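You operate a simulated robot arm through the tools that you are given. There is no shell and no other tool.

Carry out the task below with a simulated robot arm. There is one attempt and no reset: what you move stays moved.

## Task
Swap the lifter's green reel for the orange one and lower it to 64 cm.
Fine: wind up to 76 cm first; green reel on the free stand, core on the emptied one. Set down upright: cardboard core.

The check looks at the end state, three seconds after you hand in, the way a careful person would. Anything else that was tipped, shoved, dropped, spilled or broken makes it a failure.

## Robot
A 7-joint arm with a two-finger parallel gripper, fixed in place. Base frame: the origin is on the floor under the middle of its stand, x ahead of it, y to its left, z up. Lengths are in m, angles in rad, forces in N, time in s.
It reaches about 1.372 m from its shoulder. Its first joint turns from -2.601 to 2.601 rad. Payload 3.43 kg.
Tool frame: the origin (TCP) lies between the finger pads and is the grasp point; the fingertips stand 0.03 m ahead of it; z points along the fingers, y is the line along which they close. The gripper opens to 0.094 m. The fingers are 0.028 m wide and 0.01 m thick; the gripper's body (0.05 by 0.096 m) begins 0.055 m behind the TCP.
Orientation is that of the tool frame in the base frame, as [roll, pitch, yaw] about the fixed x, y, z axes, in that order (R = Rz(yaw) Ry(pitch) Rx(roll)). With the fingers straight down and closing along the base's y, the tool's x points along the base's -x, its y along +y and its z along -z.

## Interface
- The arm moves only by the tool play_rows. Its argument "commands" is a list of rows, each a list of 3 entries, a list of its own where there are three numbers: the finger opening in m, from 0 to 0.094, then the shift along the tool's x, y, z in units of 20 mm (1.0 is 20 mm), then the turn, a rotation vector about the tool's x, y, z in units of 4 degrees (1.0 is 4 degrees). In form: [[jaw, [dx, dy, dz], [wx, wy, wz]], ...]. A call has 1 to 20 rows; each row shifts and turns the commanded pose from where the row before left it, along the tool's axes as they then stand. A call with a number of a shift or a turn outside -1 to 1 is refused whole. Rows are played at 5 a second. More than 0.05 m and 0.15 rad between two rows, or a gripper value outside its range, and nothing of the call is played. A pose out of reach is approached as far as the arm can. The call stops where the force on the tool passes 50 N (or 10 N more than at its start, if that is more) or the arm is blocked; 0.2 s more then pass. The fingers move at their own pace (about 0.045 m/s each) and stop on an object; they squeeze with about 33 N. The grip force told is the motor's: it shows also when the fingers shut on nothing. Time passes only in rows, and 0.2 s behind the last, so rows that do not move let the fingers close. The reply holds the time, the measured pose of the TCP, the force on the tool along the base axes, the opening and the grip force, in the units named above and with some noise, with the torque about the TCP (base axes, N m) and any sound that the robot's microphone picked up.
- Cameras (640 x 400 px; columns grow to the right, rows downward): "scene" is fixed at [0.4135, -0.4978, 1.3649]; the picture's right is [-0.40, -0.92, 0.00], its down [-0.67, 0.29, -0.69] and it looks along [0.63, -0.28, -0.73] (base axes); focal length 214 px, centre (320, 200). "wrist" rides on the gripper at [0.076, 0.014, -0.103] in the tool frame; the picture's right is [-0.18, 0.98, 0.00], its down [-0.75, -0.14, -0.64] and it looks along [-0.63, -0.12, 0.77] (tool axes); focal length 243 px, centre (320, 200).
- get_image(camera): a new picture of that camera. It takes no simulated time.
- point_at(camera, pixels): for up to 12 pixels [column, row] of the newest picture of that camera ("zoom" is the newest enlarged one), the place [x, y, z] in the base frame of the surface seen there, good to about 0.003 m, but the place of the scene camera against the robot may be out by one fixed shift of up to 0.012 m in any direction. It takes no simulated time.
- enlarge(camera, box): a new picture of the part [left, top, right, bottom] of that camera's present view, enlarged. It takes no simulated time.
- hand_in(): hands the job in; it is judged then, once.

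Open the gripper and draw the arm clear of the work before you hand the job in, unless the task says otherwise.

The tools are called after "Request:" by a JSON object that holds its "fn" and its "kwargs". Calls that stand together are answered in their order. play_rows: Moves the arm, as the interface text tells. Its arguments: {"type":"object","properties":{"commands":{"type":"array","items":{"type":"array"}}},"required":["commands"]} The other tools are called the same way: get_image (camera) takes a picture; point_at (camera, pixels) gives the place of the surface under pixels of a picture; enlarge (camera, box) takes an enlarged picture of a part of a camera's view; hand_in () hands the job in.

At the start:

```text
clock: 0.0
tcp_pos: [0.9775, -0.1399, 1.0941]
tcp_rot: [3.141, 0.0, -3.14]
force: [0.4, 0.4, -0.6]
torque: [-0.03, -0.01, -0.03]
width: 0.094
grip_force: 0.0
```

scene: 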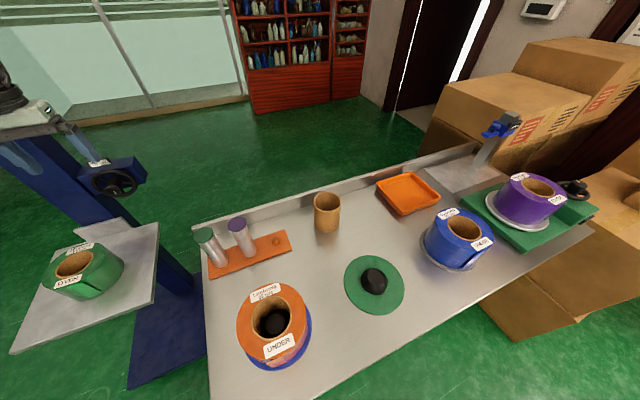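
wrist: 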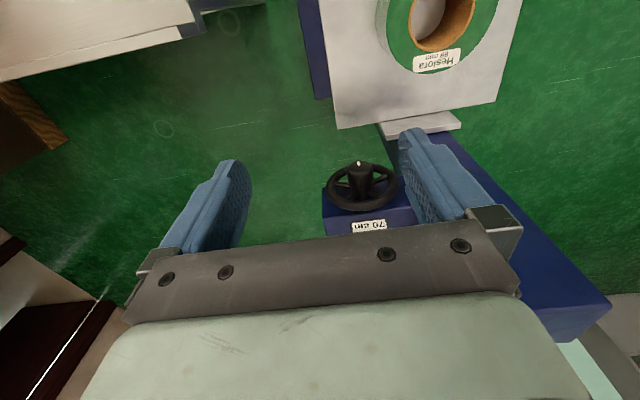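

I start by looking closer: the lifter (left, with handwheel near scene px (115,183)), the orange reel near (272,320), and the free stand near (374,285).

Request:
{"fn": "enlarge", "kwargs": {"camera": "scene", "box": [0, 80, 220, 380]}}

Request:
{"fn": "enlarge", "kwargs": {"camera": "scene", "box": [190, 170, 420, 380]}}

Request:
{"fn": "enlarge", "kwargs": {"camera": "scene", "box": [360, 100, 620, 290]}}

Request:
{"fn": "enlarge", "kwargs": {"camera": "wrist", "box": [280, 0, 540, 250]}}

```text
1.33 times, centred on (110, 230) of scene
```

zoom: 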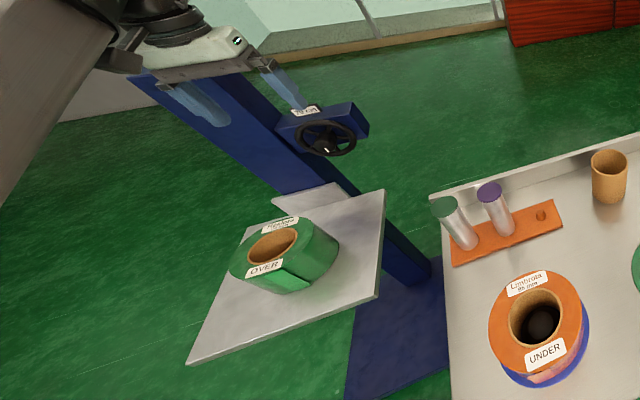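

```text
1.90 times, centred on (305, 275) of scene
```

zoom: 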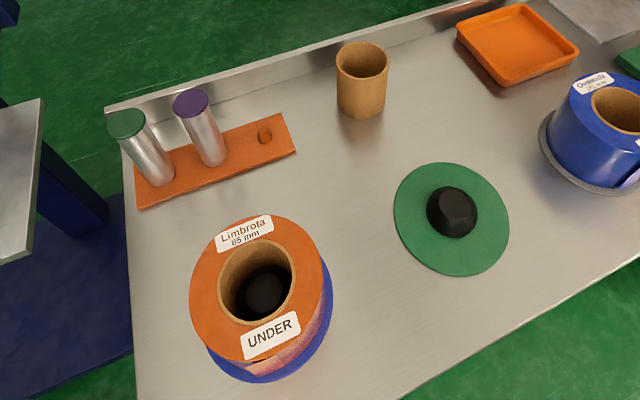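

```text
2.11 times, centred on (490, 195) of scene
```

zoom: 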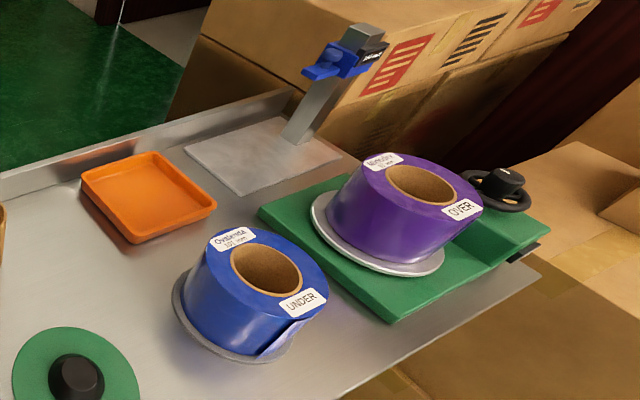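

```text
1.60 times, centred on (410, 125) of wrist
```

zoom: 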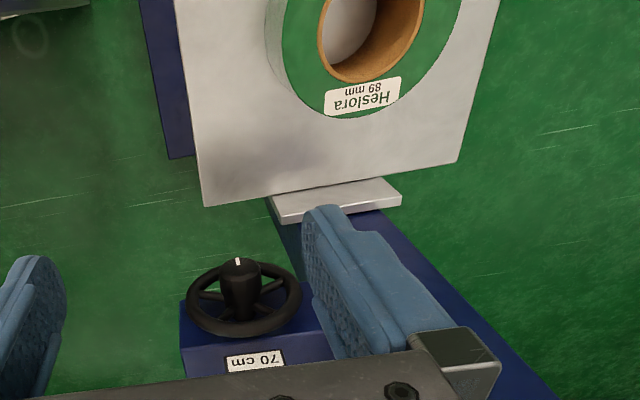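

Readings say the lifter shows "70 cm" and the free stand seems the green disc with the black cone at (374,285). I'll measure the geometry of everything with point_at on a fresh scene picture.

Request:
{"fn": "get_image", "kwargs": {"camera": "scene"}}

Request:
{"fn": "point_at", "kwargs": {"camera": "scene", "pixels": [[75, 248], [55, 272], [92, 262], [70, 262], [120, 262], [85, 298], [20, 345], [150, 230], [100, 240], [40, 300], [113, 183], [130, 165]]}}

Request:
{"fn": "point_at", "kwargs": {"camera": "scene", "pixels": [[262, 292], [240, 320], [303, 320], [275, 345], [272, 322], [310, 335], [374, 278], [374, 262], [350, 285], [400, 290], [374, 310], [230, 350]]}}

Request:
{"fn": "point_at", "kwargs": {"camera": "scene", "pixels": [[327, 195], [315, 200], [339, 200], [327, 207], [327, 230], [203, 232], [237, 222], [278, 242], [408, 192], [450, 220], [488, 245], [465, 230]]}}

```text
taken
```

scene: 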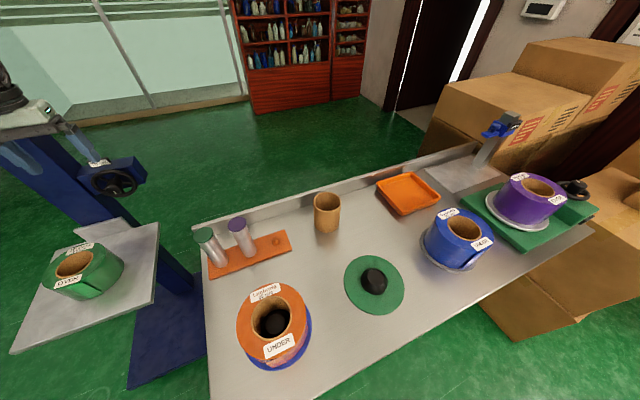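

```text
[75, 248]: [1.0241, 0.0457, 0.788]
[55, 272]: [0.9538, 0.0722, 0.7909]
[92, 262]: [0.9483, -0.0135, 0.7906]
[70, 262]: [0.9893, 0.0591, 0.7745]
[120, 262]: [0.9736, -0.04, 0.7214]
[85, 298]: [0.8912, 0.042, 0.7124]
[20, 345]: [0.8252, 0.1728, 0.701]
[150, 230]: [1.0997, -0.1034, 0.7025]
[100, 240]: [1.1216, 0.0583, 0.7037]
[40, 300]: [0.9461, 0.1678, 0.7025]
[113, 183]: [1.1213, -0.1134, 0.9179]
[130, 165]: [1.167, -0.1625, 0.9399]
```

```text
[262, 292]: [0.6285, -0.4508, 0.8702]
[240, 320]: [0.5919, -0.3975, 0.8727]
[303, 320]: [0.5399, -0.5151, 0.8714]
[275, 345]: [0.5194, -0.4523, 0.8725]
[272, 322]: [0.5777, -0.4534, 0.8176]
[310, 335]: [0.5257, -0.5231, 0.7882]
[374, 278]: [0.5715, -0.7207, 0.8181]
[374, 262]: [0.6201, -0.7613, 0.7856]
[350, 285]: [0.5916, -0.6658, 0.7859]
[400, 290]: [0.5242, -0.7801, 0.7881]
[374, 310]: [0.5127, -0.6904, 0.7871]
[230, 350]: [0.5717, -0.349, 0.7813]
```

```text
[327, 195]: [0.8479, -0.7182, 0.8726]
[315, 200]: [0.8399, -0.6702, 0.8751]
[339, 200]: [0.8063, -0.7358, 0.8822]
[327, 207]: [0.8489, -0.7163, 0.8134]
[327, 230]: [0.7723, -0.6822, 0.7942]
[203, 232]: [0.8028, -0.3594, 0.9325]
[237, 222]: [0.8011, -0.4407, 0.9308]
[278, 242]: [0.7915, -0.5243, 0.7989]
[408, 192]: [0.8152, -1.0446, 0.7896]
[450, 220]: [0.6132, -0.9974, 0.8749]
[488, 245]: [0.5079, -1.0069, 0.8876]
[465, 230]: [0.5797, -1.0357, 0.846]
```

The reels are ~0.13 m wide and 85–89 mm tall, so they'd need a wall grasp; next I look in detail at the handwheel from the wrist camera (about (360,185)) and at the lifter's platform.

Request:
{"fn": "enlarge", "kwargs": {"camera": "wrist", "box": [310, 140, 410, 240]}}

Request:
{"fn": "get_image", "kwargs": {"camera": "wrist"}}

Request:
{"fn": "point_at", "kwargs": {"camera": "wrist", "pixels": [[361, 164], [361, 172], [330, 185], [394, 185], [362, 208], [345, 170], [380, 200], [370, 226], [340, 215], [345, 193], [360, 160], [375, 190]]}}

Request:
{"fn": "point_at", "kwargs": {"camera": "wrist", "pixels": [[440, 60], [418, 40], [470, 25], [495, 10], [395, 15], [440, 20], [450, 110], [500, 95], [335, 120], [410, 130], [460, 122], [380, 5]]}}

```text
4.00 times, centred on (360, 190) of wrist
```

zoom: 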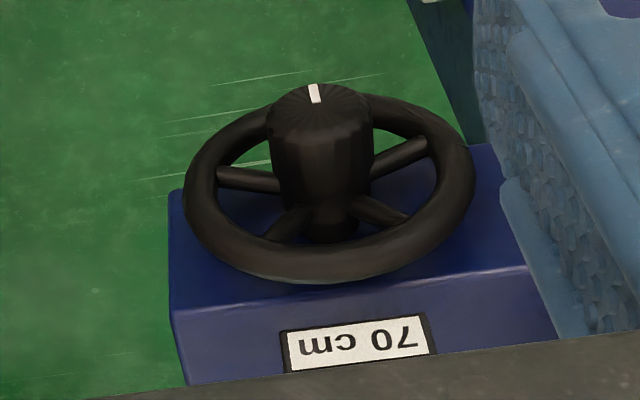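

```text
taken
```

wrist: 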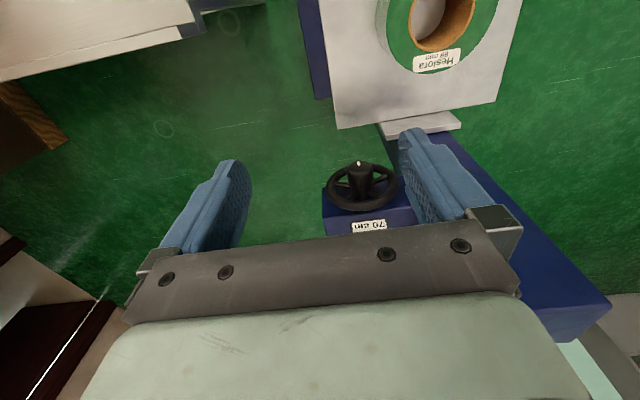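

```text
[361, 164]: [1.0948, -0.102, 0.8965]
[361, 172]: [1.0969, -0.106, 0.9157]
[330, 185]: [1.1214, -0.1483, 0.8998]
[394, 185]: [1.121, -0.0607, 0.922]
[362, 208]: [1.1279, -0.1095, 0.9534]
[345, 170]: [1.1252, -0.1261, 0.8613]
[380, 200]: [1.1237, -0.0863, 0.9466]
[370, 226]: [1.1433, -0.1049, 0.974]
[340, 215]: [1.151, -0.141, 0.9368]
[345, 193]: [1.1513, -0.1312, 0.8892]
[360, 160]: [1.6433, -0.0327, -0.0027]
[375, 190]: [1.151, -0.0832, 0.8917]
```

```text
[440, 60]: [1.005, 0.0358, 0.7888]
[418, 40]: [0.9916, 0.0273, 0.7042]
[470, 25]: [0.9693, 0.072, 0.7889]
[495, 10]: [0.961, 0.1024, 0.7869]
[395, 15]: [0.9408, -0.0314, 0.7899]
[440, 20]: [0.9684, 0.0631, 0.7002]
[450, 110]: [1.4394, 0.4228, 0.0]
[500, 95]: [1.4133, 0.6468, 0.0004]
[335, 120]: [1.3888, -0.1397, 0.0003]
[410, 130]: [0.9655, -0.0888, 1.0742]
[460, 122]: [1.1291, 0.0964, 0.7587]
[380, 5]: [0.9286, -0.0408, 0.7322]
```

The wheel faces the robot (plane x≈1.122, centre ≈(1.12,-0.105,0.91)), with a protruding hub knob carrying a white mark. Now I zoom on the orange reel, the free stand and the core to measure bores, walls and cone.

Request:
{"fn": "enlarge", "kwargs": {"camera": "scene", "box": [225, 275, 325, 375]}}

Request:
{"fn": "enlarge", "kwargs": {"camera": "scene", "box": [335, 245, 415, 325]}}

Request:
{"fn": "enlarge", "kwargs": {"camera": "scene", "box": [295, 175, 355, 245]}}

Request:
{"fn": "enlarge", "kwargs": {"camera": "scene", "box": [30, 220, 140, 320]}}

```text
4.00 times, centred on (275, 325) of scene
```

zoom: 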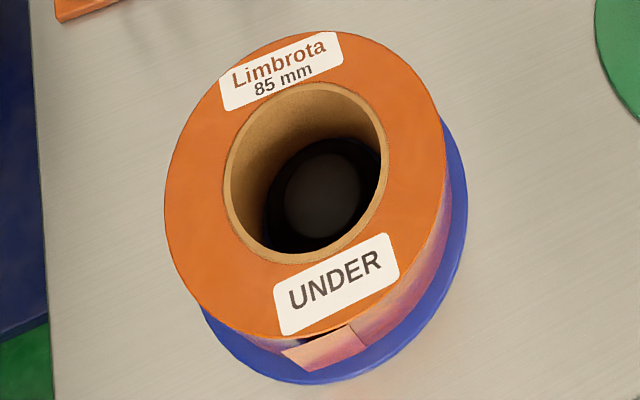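

```text
5.00 times, centred on (375, 285) of scene
```

zoom: 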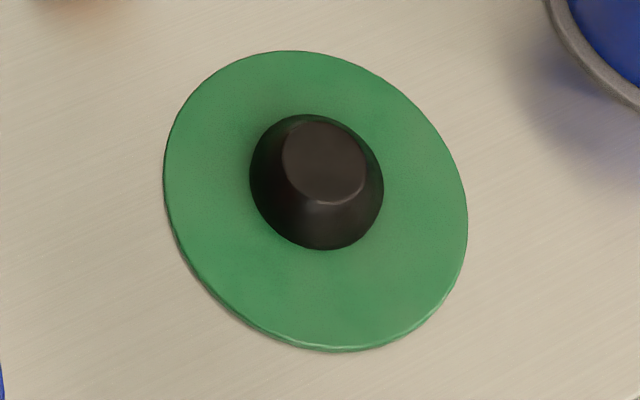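

```text
5.71 times, centred on (325, 210) of scene
```

zoom: 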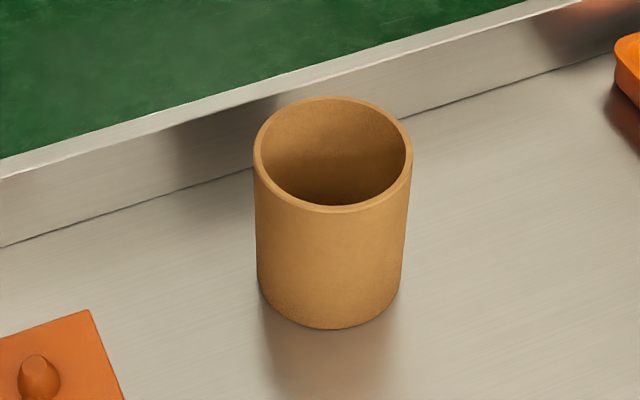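

```text
4.00 times, centred on (85, 270) of scene
```

zoom: 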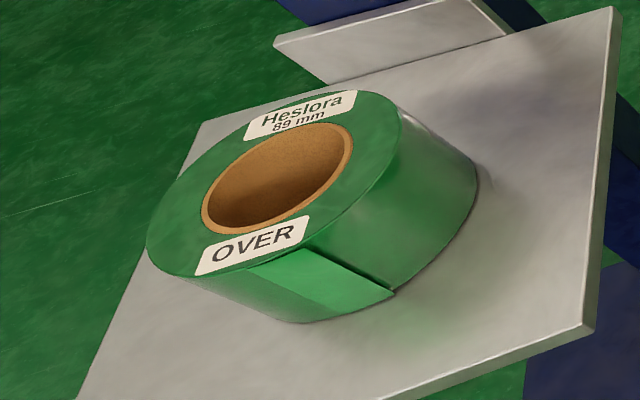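

The last zoom shows the green reel well; I measure its bore and outer edges there.

Request:
{"fn": "point_at", "kwargs": {"camera": "zoom", "pixels": [[150, 235], [398, 115], [330, 94], [200, 262], [207, 215], [350, 145], [320, 126], [232, 228], [255, 262], [388, 200], [470, 190], [290, 318]]}}

Request:
{"fn": "enlarge", "kwargs": {"camera": "scene", "box": [225, 275, 325, 375]}}

```text
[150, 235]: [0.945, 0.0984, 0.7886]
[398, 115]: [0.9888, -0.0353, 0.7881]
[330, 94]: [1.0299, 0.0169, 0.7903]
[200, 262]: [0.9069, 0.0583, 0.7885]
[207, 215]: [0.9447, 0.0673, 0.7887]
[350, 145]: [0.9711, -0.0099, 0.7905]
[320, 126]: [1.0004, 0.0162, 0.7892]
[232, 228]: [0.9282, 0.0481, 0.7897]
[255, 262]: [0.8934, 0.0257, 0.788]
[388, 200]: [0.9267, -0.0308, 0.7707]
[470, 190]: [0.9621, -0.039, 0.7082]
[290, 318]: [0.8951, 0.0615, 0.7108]
```

```text
4.00 times, centred on (275, 325) of scene
```

zoom: 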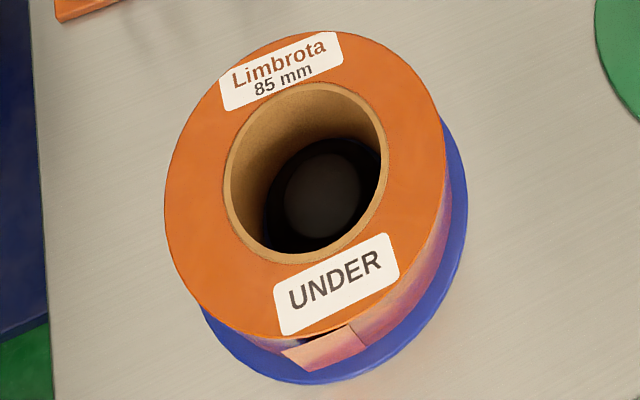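

Green reel: centre ≈(0.962,0.030), outer radius ≈0.070, bore radius ≈0.039. Now the same for the orange reel from this zoom.

Request:
{"fn": "point_at", "kwargs": {"camera": "zoom", "pixels": [[170, 175], [440, 150], [300, 35], [260, 330], [228, 175], [380, 145], [320, 88], [290, 258], [330, 190], [457, 230], [300, 382], [275, 200]]}}

Request:
{"fn": "enlarge", "kwargs": {"camera": "scene", "box": [335, 245, 415, 325]}}

```text
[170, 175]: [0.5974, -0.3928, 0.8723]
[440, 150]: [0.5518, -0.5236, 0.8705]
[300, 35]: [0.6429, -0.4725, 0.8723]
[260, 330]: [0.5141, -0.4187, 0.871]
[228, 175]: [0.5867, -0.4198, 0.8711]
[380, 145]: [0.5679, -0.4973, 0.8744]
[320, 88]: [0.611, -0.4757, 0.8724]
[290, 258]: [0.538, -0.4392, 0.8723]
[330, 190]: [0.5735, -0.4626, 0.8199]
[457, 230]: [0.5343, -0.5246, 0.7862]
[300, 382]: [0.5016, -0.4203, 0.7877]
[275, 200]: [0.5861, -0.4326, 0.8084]
```

```text
5.00 times, centred on (375, 285) of scene
```

zoom: 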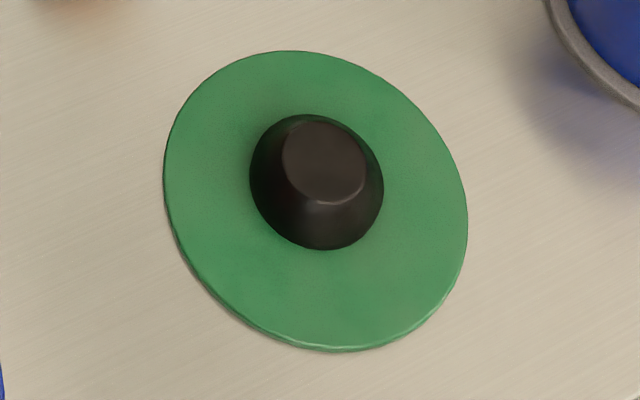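

Orange reel: centre ≈(0.574,-0.4575), same radii, top z≈0.872. Now the free green stand and cone in the newest zoom.

Request:
{"fn": "point_at", "kwargs": {"camera": "zoom", "pixels": [[285, 160], [363, 160], [325, 122], [325, 200], [252, 180], [382, 190], [330, 248], [300, 118], [168, 165], [464, 230], [300, 55], [340, 345]]}}

Request:
{"fn": "enlarge", "kwargs": {"camera": "scene", "box": [295, 175, 355, 245]}}

```text
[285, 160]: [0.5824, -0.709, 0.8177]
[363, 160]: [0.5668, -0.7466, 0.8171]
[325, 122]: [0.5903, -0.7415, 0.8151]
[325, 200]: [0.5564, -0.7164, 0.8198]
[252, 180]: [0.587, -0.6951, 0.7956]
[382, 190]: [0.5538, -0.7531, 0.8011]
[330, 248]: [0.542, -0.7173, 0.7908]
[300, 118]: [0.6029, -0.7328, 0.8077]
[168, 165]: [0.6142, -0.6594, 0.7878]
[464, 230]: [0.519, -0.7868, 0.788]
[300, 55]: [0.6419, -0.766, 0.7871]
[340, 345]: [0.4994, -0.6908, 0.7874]
```

```text
5.71 times, centred on (325, 210) of scene
```

zoom: 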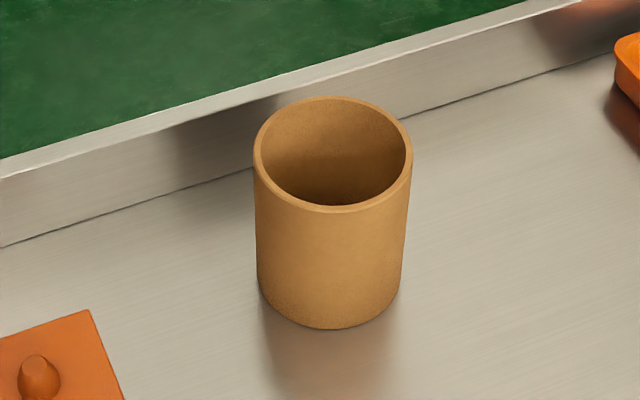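

Free stand: centre ≈(0.574,-0.728), disc top z≈0.7875, cone top radius 0.02 at z≈0.818, base radius ≈0.035. Now the cardboard core.

Request:
{"fn": "point_at", "kwargs": {"camera": "zoom", "pixels": [[257, 155], [410, 155], [330, 99], [330, 209], [264, 165], [404, 160], [333, 105], [333, 203], [330, 325], [330, 265], [38, 360], [38, 395]]}}

Request:
{"fn": "enlarge", "kwargs": {"camera": "scene", "box": [75, 140, 155, 220]}}

```text
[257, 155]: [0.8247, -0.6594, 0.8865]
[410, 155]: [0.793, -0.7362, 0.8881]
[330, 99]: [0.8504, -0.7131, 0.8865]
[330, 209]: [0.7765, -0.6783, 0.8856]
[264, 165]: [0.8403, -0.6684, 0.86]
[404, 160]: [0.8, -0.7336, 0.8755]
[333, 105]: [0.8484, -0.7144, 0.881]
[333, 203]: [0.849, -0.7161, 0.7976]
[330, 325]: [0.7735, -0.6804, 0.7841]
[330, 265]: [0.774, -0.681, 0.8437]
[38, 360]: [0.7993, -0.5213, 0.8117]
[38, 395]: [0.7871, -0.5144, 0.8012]
```

```text
5.00 times, centred on (115, 180) of scene
```

zoom: 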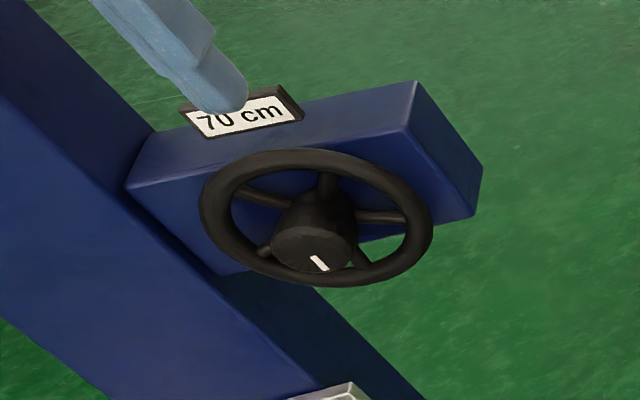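

Core: centre ≈(0.811,-0.697), outer radius ≈0.041, top z≈0.886. In this zoom the handwheel's knob (mark at (320,263)) and display "70 cm" are readable; I measure the knob and rim.

Request:
{"fn": "point_at", "kwargs": {"camera": "zoom", "pixels": [[315, 248], [320, 264], [275, 245], [356, 240], [310, 272], [300, 205], [215, 210], [418, 225], [330, 158], [310, 275], [370, 275], [240, 125]]}}

Request:
{"fn": "enlarge", "kwargs": {"camera": "wrist", "box": [310, 140, 410, 240]}}

```text
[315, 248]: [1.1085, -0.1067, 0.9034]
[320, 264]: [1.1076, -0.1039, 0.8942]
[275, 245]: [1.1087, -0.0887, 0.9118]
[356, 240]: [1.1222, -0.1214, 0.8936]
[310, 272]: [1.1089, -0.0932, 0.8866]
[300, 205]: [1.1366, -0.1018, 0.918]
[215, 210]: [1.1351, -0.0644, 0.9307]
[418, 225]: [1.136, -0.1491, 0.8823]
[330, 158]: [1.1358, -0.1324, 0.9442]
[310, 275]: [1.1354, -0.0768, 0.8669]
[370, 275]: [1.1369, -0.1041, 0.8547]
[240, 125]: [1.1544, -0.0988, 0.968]
```

```text
4.00 times, centred on (360, 190) of wrist
```

zoom: 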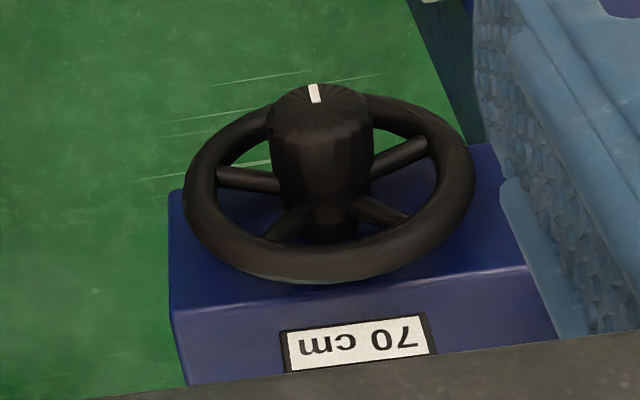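

The scene camera reads x about 0.012 larger than the wrist camera at the wheel; I take matching wrist points for the knob, rim and label.

Request:
{"fn": "point_at", "kwargs": {"camera": "zoom", "pixels": [[314, 90], [316, 98], [275, 110], [360, 110], [280, 170], [360, 170], [320, 160], [190, 190], [466, 185], [330, 272], [360, 345], [320, 205]]}}

Request:
{"fn": "enlarge", "kwargs": {"camera": "wrist", "box": [370, 0, 530, 100]}}

```text
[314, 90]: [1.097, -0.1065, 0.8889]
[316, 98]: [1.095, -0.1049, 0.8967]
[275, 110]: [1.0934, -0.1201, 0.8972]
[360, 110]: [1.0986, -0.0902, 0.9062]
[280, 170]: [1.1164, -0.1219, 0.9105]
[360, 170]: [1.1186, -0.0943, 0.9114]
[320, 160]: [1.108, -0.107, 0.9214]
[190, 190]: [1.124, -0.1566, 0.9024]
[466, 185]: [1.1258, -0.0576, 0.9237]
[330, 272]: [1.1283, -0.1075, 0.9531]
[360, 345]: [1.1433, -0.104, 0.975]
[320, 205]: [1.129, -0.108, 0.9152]
```

```text
4.00 times, centred on (450, 50) of wrist
```

zoom: 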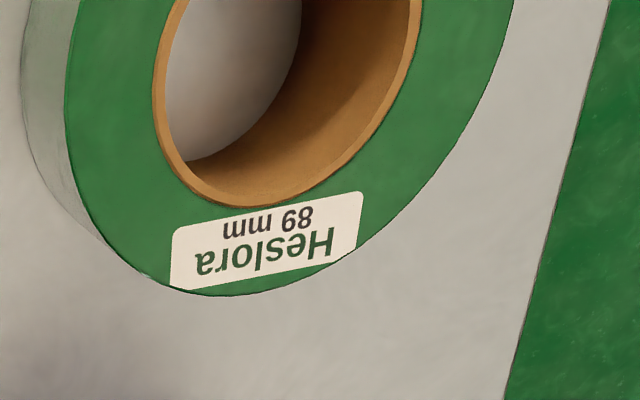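

Knob: axis along x at about y=-0.106, z=0.905, front face x≈1.094, rim plane x≈1.125, diameter ≈0.032 (wrist-camera frame, which I trust). I'll check how bulky the visible arm is before pitching the hand horizontal.

Request:
{"fn": "enlarge", "kwargs": {"camera": "scene", "box": [0, 40, 160, 200]}}

Request:
{"fn": "play_rows", "kwargs": {"commands": [[0.094, [1, 1, 0], [0, 0, 0]], [0.094, [1, 0.7, 0], [0, 0, 0]], [0.094, [0.5, 0, 0], [0, 0, 0]], [0.094, [0, 0, 0], [0, -1, 0]], [0.094, [0, 0, 0], [0, -1, 0]], [0.094, [0, 0, 0], [0, -1, 0]], [0.094, [0, 0, 0], [0, -1, 0]], [0.094, [0, 0, 0], [0, -1, 0]], [0.094, [0, 0, 0], [0, -1, 0]]]}}

```text
2.50 times, centred on (80, 120) of scene
```

zoom: 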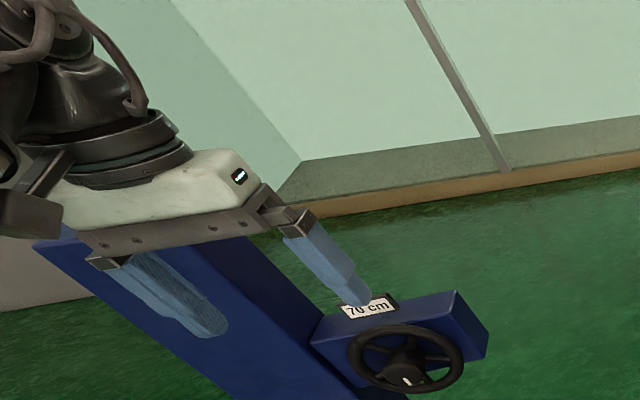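

```text
clock: 2.0
tcp_pos: [0.9281, -0.1065, 1.0953]
tcp_rot: [-3.141, 0.419, 3.141]
force: [-0.3, 0.2, -0.1]
torque: [0.0, -0.01, 0.01]
width: 0.094
grip_force: 0.1
```

Motion tracks well (pitch now 0.419). I continue pitching the hand toward horizontal at this height, where there is free space.

Request:
{"fn": "play_rows", "kwargs": {"commands": [[0.094, [0, 0, 0], [0, -1, 0]], [0.094, [0, 0, 0], [0, -1, 0]], [0.094, [0, 0, 0], [0, -1, 0]], [0.094, [0, 0, 0], [0, -1, 0]], [0.094, [0, 0, 0], [0, -1, 0]], [0.094, [0, 0, 0], [0, -1, 0]], [0.094, [0, 0, 0], [0, -1, 0]], [0.094, [0, 0, 0], [0, -1, 0]], [0.094, [0, 0, 0], [0, -1, 0]], [0.094, [0, 0, 0], [0, -1, 0]], [0.094, [0, 0, 0], [0, -1, 0]], [0.094, [0, 0, 0], [0, -1, 0]], [0.094, [0, 0, 0], [0, -1, 0]], [0.094, [0, 0, 0], [0, -1, 0]], [0.094, [0, 0, 0], [0, -1, 0]], [0.094, [0, 0, 0], [0, -1, 0]], [0.094, [0, 0, 0], [0, -0.5, 0]]]}}

Request:
{"fn": "get_image", "kwargs": {"camera": "scene"}}

Request:
{"fn": "get_image", "kwargs": {"camera": "wrist"}}

```text
clock: 5.6
tcp_pos: [0.9288, -0.1056, 1.0947]
tcp_rot: [0.062, 1.569, 0.062]
force: [0.2, -0.1, 0.6]
torque: [0.01, 0.02, 0.0]
width: 0.0942
grip_force: 0.0
```

```text
taken
```

scene: 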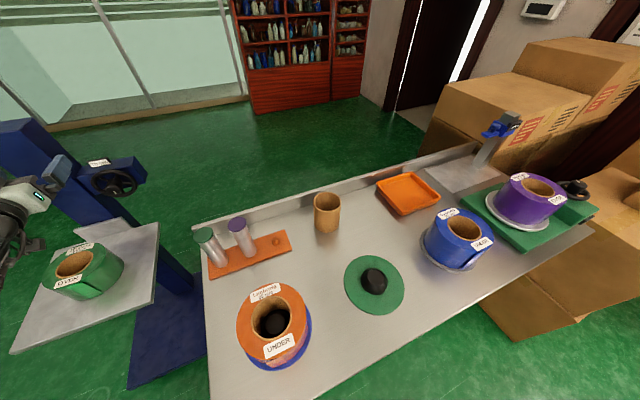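

```text
taken
```

wrist: 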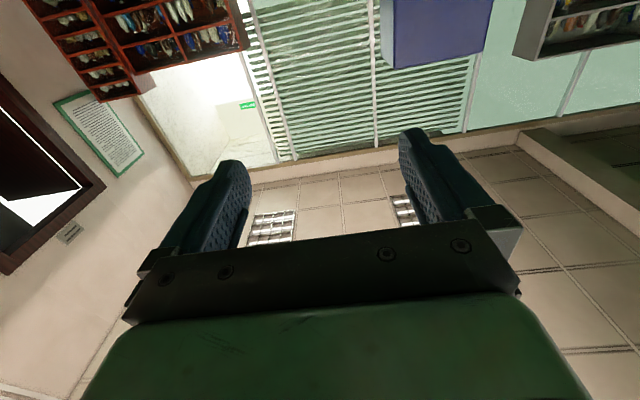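

The hand is horizontal and clear of everything. I test how far the tool can roll about its own z axis here in free space, since winding the knob needs that range.

Request:
{"fn": "play_rows", "kwargs": {"commands": [[0.06, [0, 0, 0], [0, 0, 1]], [0.06, [0, 0, 0], [0, 0, 1]], [0.06, [0, 0, 0], [0, 0, 1]], [0.06, [0, 0, 0], [0, 0, 1]], [0.06, [0, 0, 0], [0, 0, 1]], [0.06, [0, 0, 0], [0, 0, 1]], [0.06, [0, 0, 0], [0, 0, 1]], [0.06, [0, 0, 0], [0, 0, 1]], [0.06, [0, 0, 0], [0, 0, 1]], [0.06, [0, 0, 0], [0, 0, 1]], [0.06, [0, 0, 0], [0, 0, 1]], [0.06, [0, 0, 0], [0, 0, 1]], [0.06, [0, 0, 0], [0, 0, 1]], [0.06, [0, 0, 0], [0, 0, 1]], [0.06, [0, 0, 0], [0, 0, 1]], [0.06, [0, 0, 0], [0, 0, 1]], [0.06, [0, 0, 0], [0, 0, 1]], [0.06, [0, 0, 0], [0, 0, 1]], [0.06, [0, 0, 0], [0, 0, 1]], [0.06, [0, 0, 0], [0, 0, 1]]]}}

Request:
{"fn": "get_image", "kwargs": {"camera": "wrist"}}

```text
clock: 9.8
tcp_pos: [0.928, -0.1066, 1.0944]
tcp_rot: [1.57, 0.172, 1.572]
force: [0.8, -0.1, 0.3]
torque: [0.02, 0.01, 0.01]
width: 0.0601
grip_force: 0.2
```

```text
taken
```

wrist: 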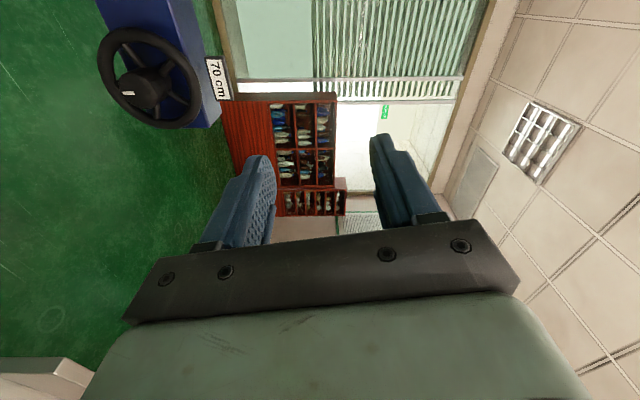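

The roll reached +80° with no trouble. I continue to see whether it goes to +160° (camera above the hand, which would also give a good view of the wheel).

Request:
{"fn": "play_rows", "kwargs": {"commands": [[0.06, [0, 0, 0], [0, 0, 1]], [0.06, [0, 0, 0], [0, 0, 1]], [0.06, [0, 0, 0], [0, 0, 1]], [0.06, [0, 0, 0], [0, 0, 1]], [0.06, [0, 0, 0], [0, 0, 1]], [0.06, [0, 0, 0], [0, 0, 1]], [0.06, [0, 0, 0], [0, 0, 1]], [0.06, [0, 0, 0], [0, 0, 1]], [0.06, [0, 0, 0], [0, 0, 1]], [0.06, [0, 0, 0], [0, 0, 1]], [0.06, [0, 0, 0], [0, 0, 1]], [0.06, [0, 0, 0], [0, 0, 1]], [0.06, [0, 0, 0], [0, 0, 1]], [0.06, [0, 0, 0], [0, 0, 1]], [0.06, [0, 0, 0], [0, 0, 1]], [0.06, [0, 0, 0], [0, 0, 1]], [0.06, [0, 0, 0], [0, 0, 1]], [0.06, [0, 0, 0], [0, 0, 1]], [0.06, [0, 0, 0], [0, 0, 1]], [0.06, [0, 0, 0], [0, 0, 1]]]}}

Request:
{"fn": "get_image", "kwargs": {"camera": "wrist"}}

Request:
{"fn": "get_image", "kwargs": {"camera": "scene"}}

```text
clock: 14.0
tcp_pos: [0.9278, -0.1074, 1.0941]
tcp_rot: [1.57, -1.223, 1.57]
force: [0.3, 0.7, -0.2]
torque: [0.02, -0.02, 0.01]
width: 0.0599
grip_force: 0.0
```

```text
taken
```

wrist: 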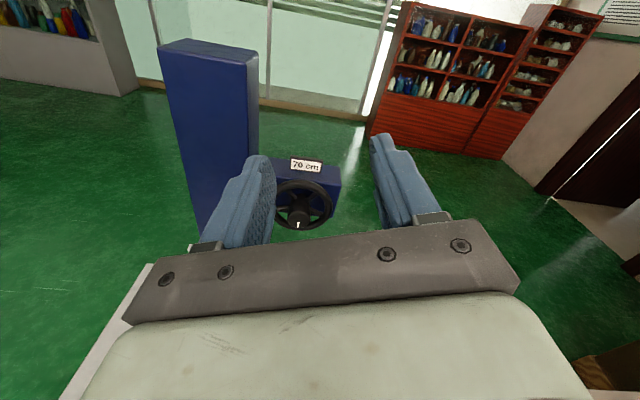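

```text
taken
```

scene: 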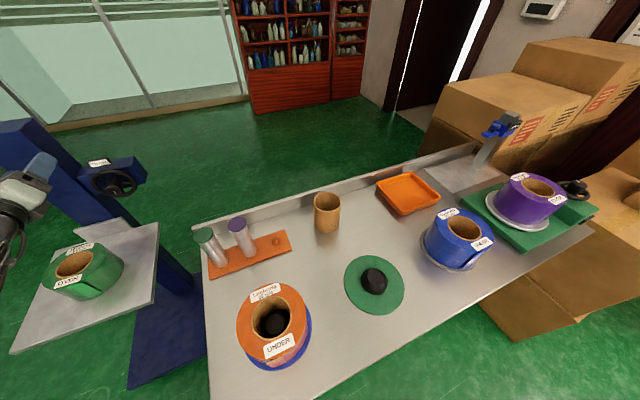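

Roll to +160° is fine and the wrist camera now sees the wheel upright at (303,205). I measure the knob and rim precisely from here.

Request:
{"fn": "enlarge", "kwargs": {"camera": "wrist", "box": [260, 150, 350, 240]}}

Request:
{"fn": "point_at", "kwargs": {"camera": "wrist", "pixels": [[300, 225], [288, 217], [310, 217], [299, 205], [278, 205], [330, 208], [305, 183], [303, 190], [298, 213], [220, 130], [255, 100], [305, 165]]}}

```text
4.44 times, centred on (305, 195) of wrist
```

zoom: 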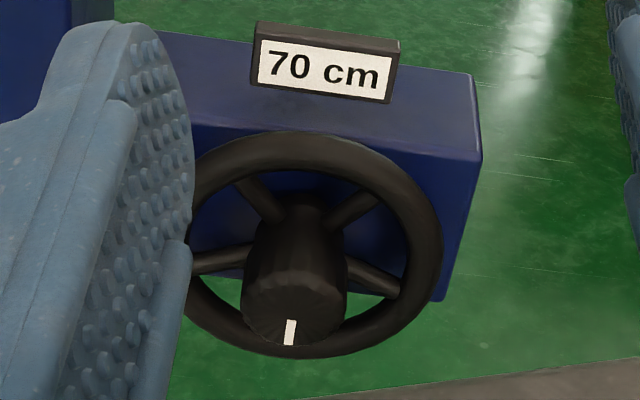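

```text
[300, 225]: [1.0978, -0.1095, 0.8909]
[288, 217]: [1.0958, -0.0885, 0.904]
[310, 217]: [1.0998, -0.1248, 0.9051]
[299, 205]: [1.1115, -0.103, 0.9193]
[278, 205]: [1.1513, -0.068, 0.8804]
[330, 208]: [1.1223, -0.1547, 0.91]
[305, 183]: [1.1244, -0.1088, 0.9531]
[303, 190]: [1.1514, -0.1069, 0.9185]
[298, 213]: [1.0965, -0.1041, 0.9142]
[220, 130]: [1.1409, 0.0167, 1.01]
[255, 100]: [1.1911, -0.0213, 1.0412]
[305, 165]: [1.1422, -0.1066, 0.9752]
```

Knob axis is at (y,z)≈(-0.1067,0.905), knob radius ≈0.018, mark at the bottom. I roll the last 20° so the camera is on top, then lower to the axis height while staying back at x≈0.93.

Request:
{"fn": "play_rows", "kwargs": {"commands": [[0.06, [0, 0, 0], [0, 0, 1]], [0.06, [0, 0, 0], [0, 0, 1]], [0.06, [0, 0, 0], [0, 0, 1]], [0.06, [0, 0, 0], [0, 0, 1]], [0.06, [0, 0, 0], [0, 0, 1]], [0.06, [-1, 0, 0], [0, 0, 0]], [0.06, [-1, 0, 0], [0, 0, 0]], [0.06, [-1, 0, 0], [0, 0, 0]], [0.06, [-1, 0, 0], [0, 0, 0]], [0.06, [-1, 0, 0], [0, 0, 0]], [0.06, [-1, 0, 0], [0, 0, 0]], [0.06, [-1, 0, 0], [0, 0, 0]]]}}

Request:
{"fn": "get_image", "kwargs": {"camera": "wrist"}}

Request:
{"fn": "get_image", "kwargs": {"camera": "scene"}}

```text
clock: 16.6
tcp_pos: [0.9264, -0.1047, 0.9552]
tcp_rot: [-2.098, -1.57, -1.044]
force: [0.0, 0.9, -0.7]
torque: [0.02, 0.0, 0.0]
width: 0.06
grip_force: 0.0
```

```text
taken
```

wrist: 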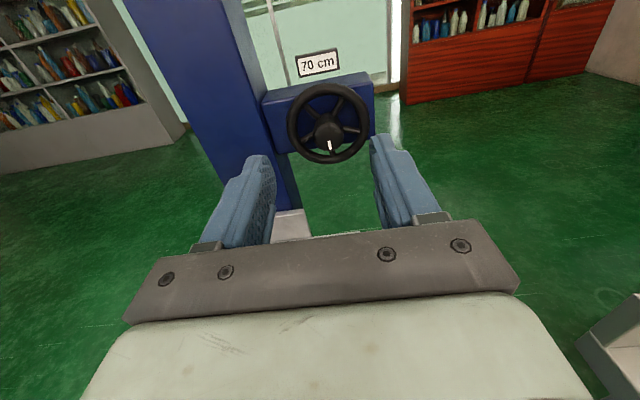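

```text
taken
```

scene: 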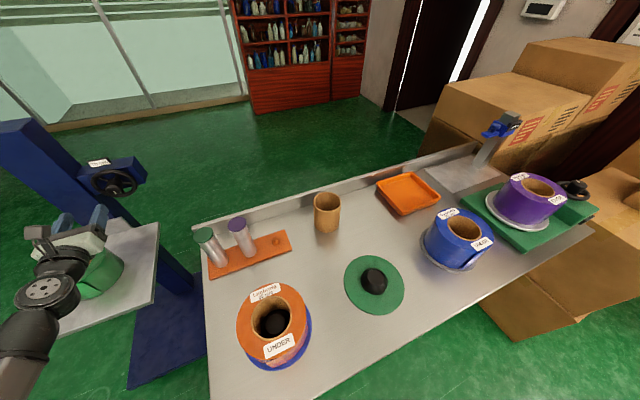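

The arm's wrist is now visible around (45,290) and its forearm at (25,345); I measure where those links are relative to the platform and reel before going lower/forward.

Request:
{"fn": "enlarge", "kwargs": {"camera": "scene", "box": [0, 200, 180, 400]}}

Request:
{"fn": "point_at", "kwargs": {"camera": "scene", "pixels": [[45, 290], [75, 300], [20, 350], [50, 340], [65, 255], [80, 240], [30, 270], [25, 320], [15, 390], [100, 275], [155, 300], [12, 352]]}}

```text
2.00 times, centred on (90, 300) of scene
```

zoom: 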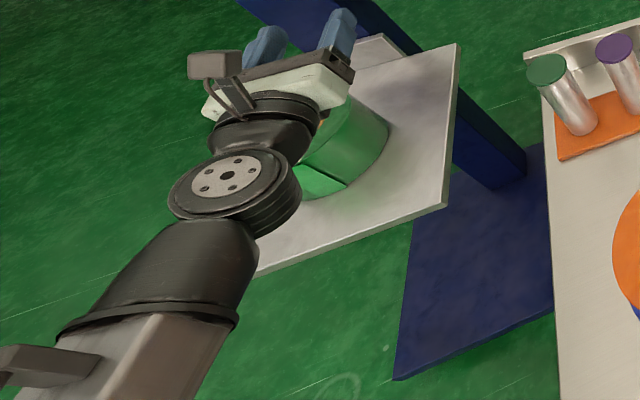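

```text
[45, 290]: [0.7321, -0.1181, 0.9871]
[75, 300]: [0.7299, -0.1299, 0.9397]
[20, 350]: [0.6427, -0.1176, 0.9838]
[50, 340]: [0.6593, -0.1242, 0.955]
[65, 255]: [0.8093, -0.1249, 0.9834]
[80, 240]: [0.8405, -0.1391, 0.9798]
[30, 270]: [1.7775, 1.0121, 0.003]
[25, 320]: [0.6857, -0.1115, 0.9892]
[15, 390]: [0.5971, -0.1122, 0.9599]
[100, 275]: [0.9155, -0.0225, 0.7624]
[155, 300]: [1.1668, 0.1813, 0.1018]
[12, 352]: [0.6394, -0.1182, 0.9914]
```

The wrist joint sits ~3 cm above the hand axis (bottom ≈0.94 now), so going to z=0.905 leaves clearance above the reel. I lower to the axis and advance to x≈1.05 (tips ≈1.08, short of the knob face), then look.

Request:
{"fn": "play_rows", "kwargs": {"commands": [[0.06, [-1, 0.1, 0], [0, 0, 0]], [0.06, [-1, 0, 0], [0, 0, 0]], [0.06, [-0.5, 0, 0], [0, 0, 0]], [0.06, [0, 0, 1], [0, 0, 0]], [0.06, [0, 0, 1], [0, 0, 0]], [0.06, [0, 0, 1], [0, 0, 0]], [0.06, [0, 0, 1], [0, 0, 0]], [0.06, [0, 0, 1], [0, 0, 0]], [0.06, [0, 0, 1], [0, 0, 0]], [0.06, [0, 0, 0], [0, 0, 0]]]}}

Request:
{"fn": "get_image", "kwargs": {"camera": "wrist"}}

Request:
{"fn": "enlarge", "kwargs": {"camera": "scene", "box": [0, 130, 180, 330]}}

```text
clock: 18.8
tcp_pos: [1.0464, -0.1103, 0.904]
tcp_rot: [0.242, -1.571, 2.9]
force: [0.0, 0.3, 0.0]
torque: [0.01, 0.01, 0.0]
width: 0.0601
grip_force: 0.0
```

```text
taken
```

wrist: 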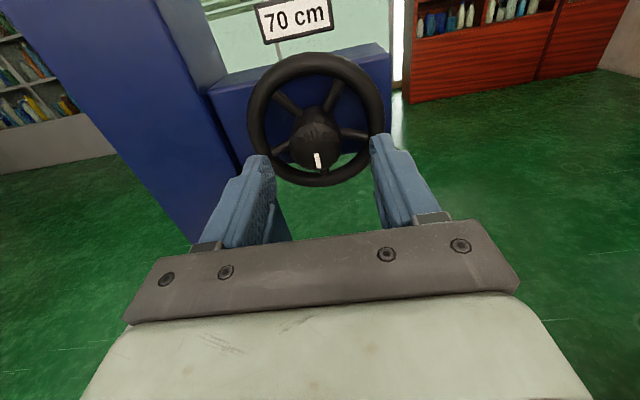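

```text
2.00 times, centred on (90, 230) of scene
```

zoom: 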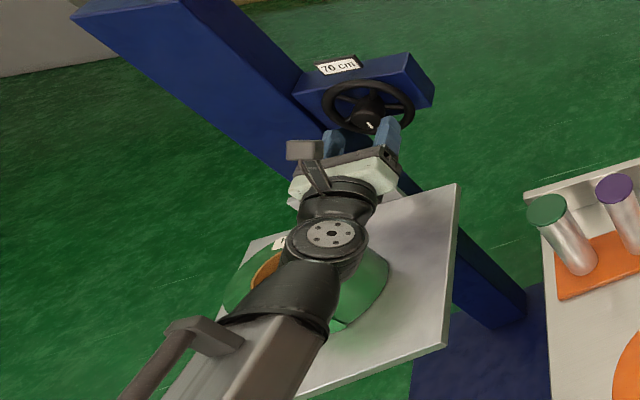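

The fingers straddle the knob in the wrist view (knob at (315,140) between tips at (262,165) and (380,145)). I check the knob position again and how high the forearm/wrist is above the reel.

Request:
{"fn": "point_at", "kwargs": {"camera": "zoom", "pixels": [[333, 233], [355, 255], [300, 300], [325, 325], [280, 360], [380, 270], [270, 270], [345, 345], [230, 340], [310, 390], [360, 200], [330, 290]]}}

Request:
{"fn": "point_at", "kwargs": {"camera": "wrist", "pixels": [[318, 160], [293, 145], [338, 143], [315, 110], [315, 60], [252, 105], [380, 105], [318, 130], [315, 182], [318, 152], [300, 130], [333, 130]]}}

```text
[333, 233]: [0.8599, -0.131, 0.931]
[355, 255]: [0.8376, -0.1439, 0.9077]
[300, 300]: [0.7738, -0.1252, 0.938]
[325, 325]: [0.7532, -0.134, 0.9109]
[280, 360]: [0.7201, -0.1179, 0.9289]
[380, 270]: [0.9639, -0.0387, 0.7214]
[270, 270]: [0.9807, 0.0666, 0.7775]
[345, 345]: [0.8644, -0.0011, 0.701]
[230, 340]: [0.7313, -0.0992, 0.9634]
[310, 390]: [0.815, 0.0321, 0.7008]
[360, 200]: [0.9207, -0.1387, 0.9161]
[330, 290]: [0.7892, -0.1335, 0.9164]
```

```text
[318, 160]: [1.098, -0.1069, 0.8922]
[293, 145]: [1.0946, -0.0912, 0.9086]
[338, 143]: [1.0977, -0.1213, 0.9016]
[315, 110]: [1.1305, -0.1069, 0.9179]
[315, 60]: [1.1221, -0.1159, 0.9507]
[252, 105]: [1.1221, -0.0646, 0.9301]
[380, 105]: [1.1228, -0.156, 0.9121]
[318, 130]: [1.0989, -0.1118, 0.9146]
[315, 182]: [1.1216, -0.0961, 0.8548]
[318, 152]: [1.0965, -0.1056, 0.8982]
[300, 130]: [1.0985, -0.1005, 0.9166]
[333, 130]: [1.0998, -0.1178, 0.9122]
```

Knob edges at y≈-0.091 and -0.121 give centre ≈-0.1063, z≈0.905; wrist/forearm undersides are ≈0.87+ so the raised reel (0.85) clears. I nudge +Y 3 mm and advance so tips reach x≈1.115, between knob face and rim plane.

Request:
{"fn": "play_rows", "kwargs": {"commands": [[0.06, [0, -0.15, 0.5], [0, 0, 0]], [0.06, [0, 0, 0.5], [0, 0, 0]], [0.06, [0, 0, 0.5], [0, 0, 0]], [0.06, [0, 0, 0.4], [0, 0, 0]], [0.06, [0, 0, 0], [0, 0, 0]]]}}

Request:
{"fn": "get_image", "kwargs": {"camera": "wrist"}}

Request:
{"fn": "enlarge", "kwargs": {"camera": "scene", "box": [60, 130, 160, 230]}}

```text
clock: 20.0
tcp_pos: [1.0854, -0.1037, 0.9043]
tcp_rot: [0.513, -1.57, 2.626]
force: [-0.1, -0.6, 0.9]
torque: [0.01, 0.0, 0.01]
width: 0.0601
grip_force: 0.1
```

```text
taken
```

wrist: 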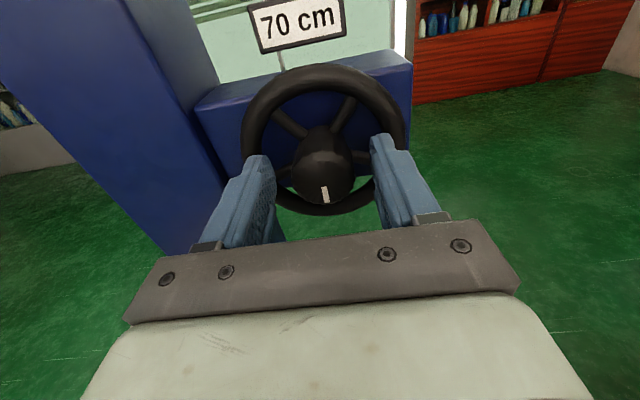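

```text
4.00 times, centred on (110, 180) of scene
```

zoom: 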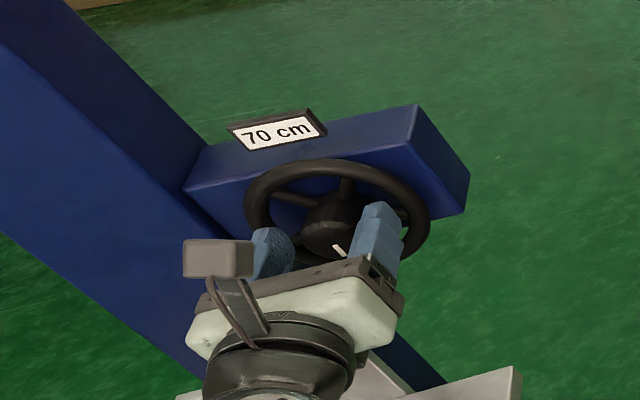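

The knob is centred between the fingers ((323,175) in the wrist view). I close on it and let the grip settle.

Request:
{"fn": "play_rows", "kwargs": {"commands": [[0.03, [0, 0, 0], [0, 0, 0]], [0.02, [0, 0, 0], [0, 0, 0]], [0.02, [0, 0, 0], [0, 0, 0]], [0.02, [0, 0, 0], [0, 0, 0]]]}}

Request:
{"fn": "get_image", "kwargs": {"camera": "wrist"}}

```text
clock: 21.0
tcp_pos: [1.0853, -0.1052, 0.9044]
tcp_rot: [0.748, -1.57, 2.393]
force: [1.2, -9.4, 1.1]
torque: [-0.04, -0.09, 0.25]
width: 0.0375
grip_force: 45.3
```

```text
taken
```

wrist: 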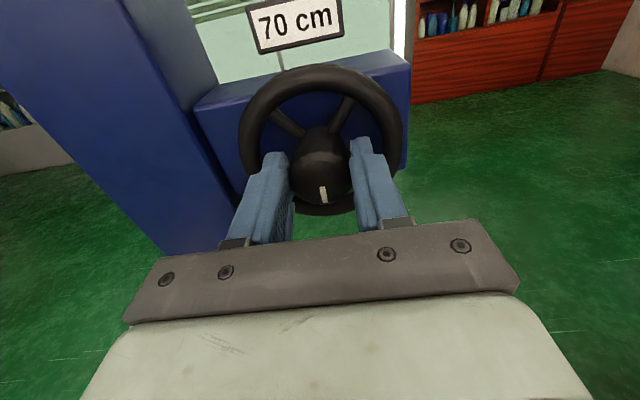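

Gripped at 0.0375 m with a small side force of -9 N, so I ease 1.5 mm toward -Y, then try 24° of roll in the negative direction and see which way the display goes.

Request:
{"fn": "play_rows", "kwargs": {"commands": [[0.02, [0, 0.07, 0], [0, 0, 0]], [0.02, [0, 0, 0], [0, 0, -1]], [0.02, [0, 0, 0], [0, 0, -1]], [0.02, [0, 0, 0], [0, 0, -1]], [0.02, [0, 0, 0], [0, 0, -1]], [0.02, [0, 0, 0], [0, 0, -1]], [0.02, [0, 0, 0], [0, 0, -1]], [0.02, [0, 0, 0], [0, 0, 0]]]}}

Request:
{"fn": "get_image", "kwargs": {"camera": "wrist"}}

Request:
{"fn": "enlarge", "kwargs": {"camera": "scene", "box": [60, 130, 160, 230]}}

```text
clock: 22.8
tcp_pos: [1.0854, -0.1032, 0.9037]
tcp_rot: [1.569, -1.15, 1.576]
force: [-10.4, 39.0, -16.7]
torque: [0.17, -0.31, 0.8]
width: 0.0378
grip_force: 45.2
```

```text
taken
```

wrist: 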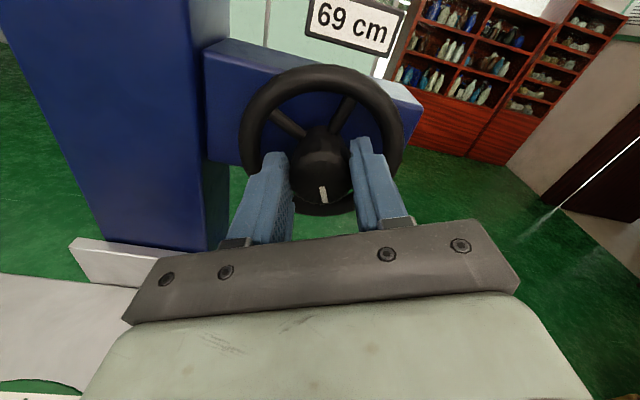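

```text
4.00 times, centred on (110, 180) of scene
```

zoom: 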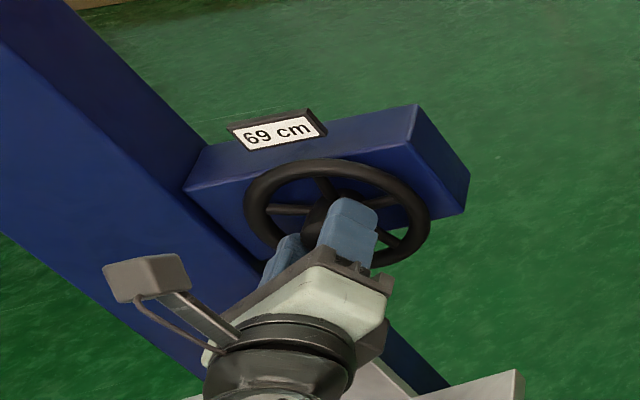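

Turning that way (24° counter-clockwise) lowered it to 69 cm, so clockwise (+wz) raises, roughly 1 cm per ~24–30°. I undo the 1.4 mm sideways nudge (force is purely along the closing axis) and turn clockwise, going a little past the earlier roll.

Request:
{"fn": "play_rows", "kwargs": {"commands": [[0.02, [0, -0.055, 0], [0, 0, 0]], [0.02, [0, 0, 0], [0, 0, 1]], [0.02, [0, 0, 0], [0, 0, 1]], [0.02, [0, 0, 0], [0, 0, 1]], [0.02, [0, 0, 0], [0, 0, 1]], [0.02, [0, 0, 0], [0, 0, 1]], [0.02, [0, 0, 0], [0, 0, 1]], [0.02, [0, 0, 0], [0, 0, 1]], [0.02, [0, 0, 0], [0, 0, 1]], [0.02, [0, 0, 0], [0, 0, 1]], [0.02, [0, 0, 0], [0, 0, 0]]]}}

Request:
{"fn": "get_image", "kwargs": {"camera": "wrist"}}

Request:
{"fn": "enlarge", "kwargs": {"camera": "scene", "box": [60, 130, 160, 230]}}

```text
clock: 25.2
tcp_pos: [1.0855, -0.1061, 0.9045]
tcp_rot: [-1.573, -1.359, -1.57]
force: [-10.4, 14.8, -7.5]
torque: [0.1, -0.48, 0.84]
width: 0.0377
grip_force: 45.4
```

```text
taken
```

wrist: 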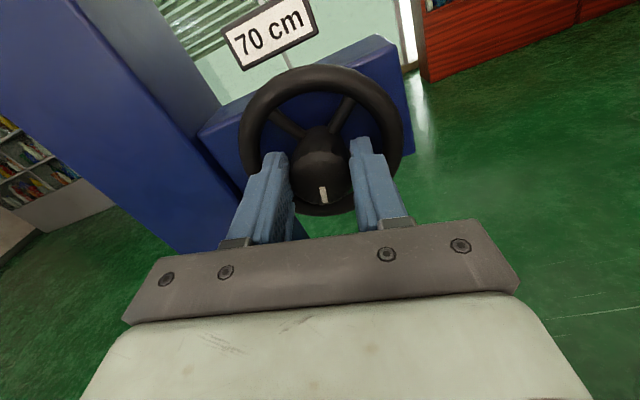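

```text
4.00 times, centred on (110, 180) of scene
```

zoom: 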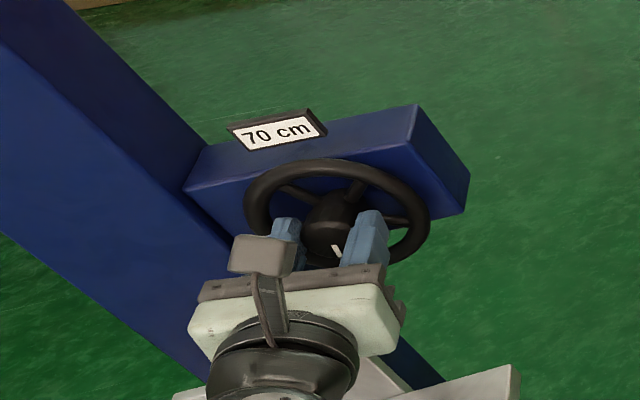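

Clockwise is at 70 cm again (+12° from start) and the roll went past 180° without limit (192°). I continue clockwise 40° more and watch.

Request:
{"fn": "play_rows", "kwargs": {"commands": [[0.02, [0, 0, 0], [0, 0, 1]], [0.02, [0, 0, 0], [0, 0, 1]], [0.02, [0, 0, 0], [0, 0, 1]], [0.02, [0, 0, 0], [0, 0, 1]], [0.02, [0, 0, 0], [0, 0, 1]], [0.02, [0, 0, 0], [0, 0, 1]], [0.02, [0, 0, 0], [0, 0, 1]], [0.02, [0, 0, 0], [0, 0, 1]], [0.02, [0, 0, 0], [0, 0, 1]], [0.02, [0, 0, 0], [0, 0, 1]], [0.02, [0, 0, 0], [0, 0, 0]]]}}

Request:
{"fn": "get_image", "kwargs": {"camera": "wrist"}}

Request:
{"fn": "enlarge", "kwargs": {"camera": "scene", "box": [0, 130, 180, 330]}}

```text
clock: 27.6
tcp_pos: [1.0856, -0.1078, 0.9026]
tcp_rot: [-1.574, -0.66, -1.571]
force: [-11.4, -19.8, -10.6]
torque: [-0.09, -0.22, -0.17]
width: 0.0377
grip_force: 44.5
```

```text
taken
```

wrist: 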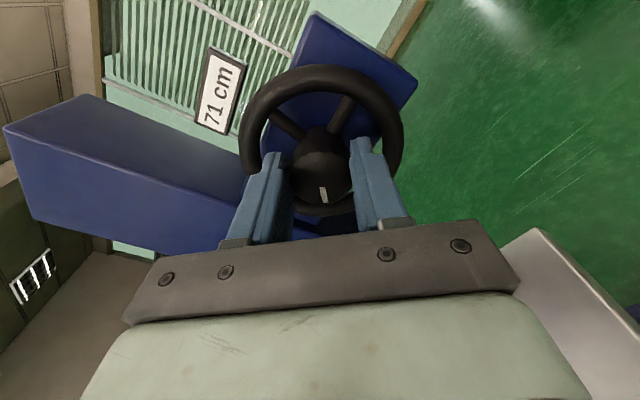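

```text
2.00 times, centred on (90, 230) of scene
```

zoom: 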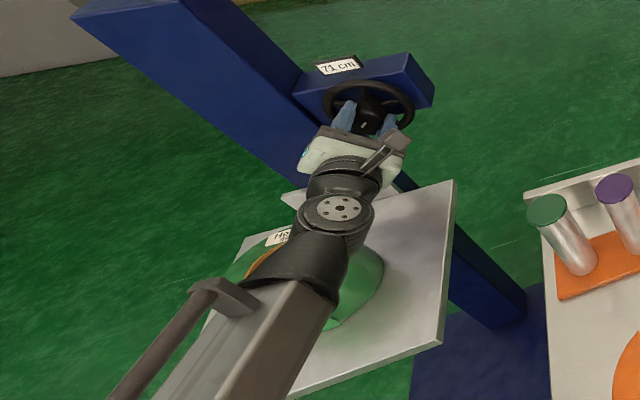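

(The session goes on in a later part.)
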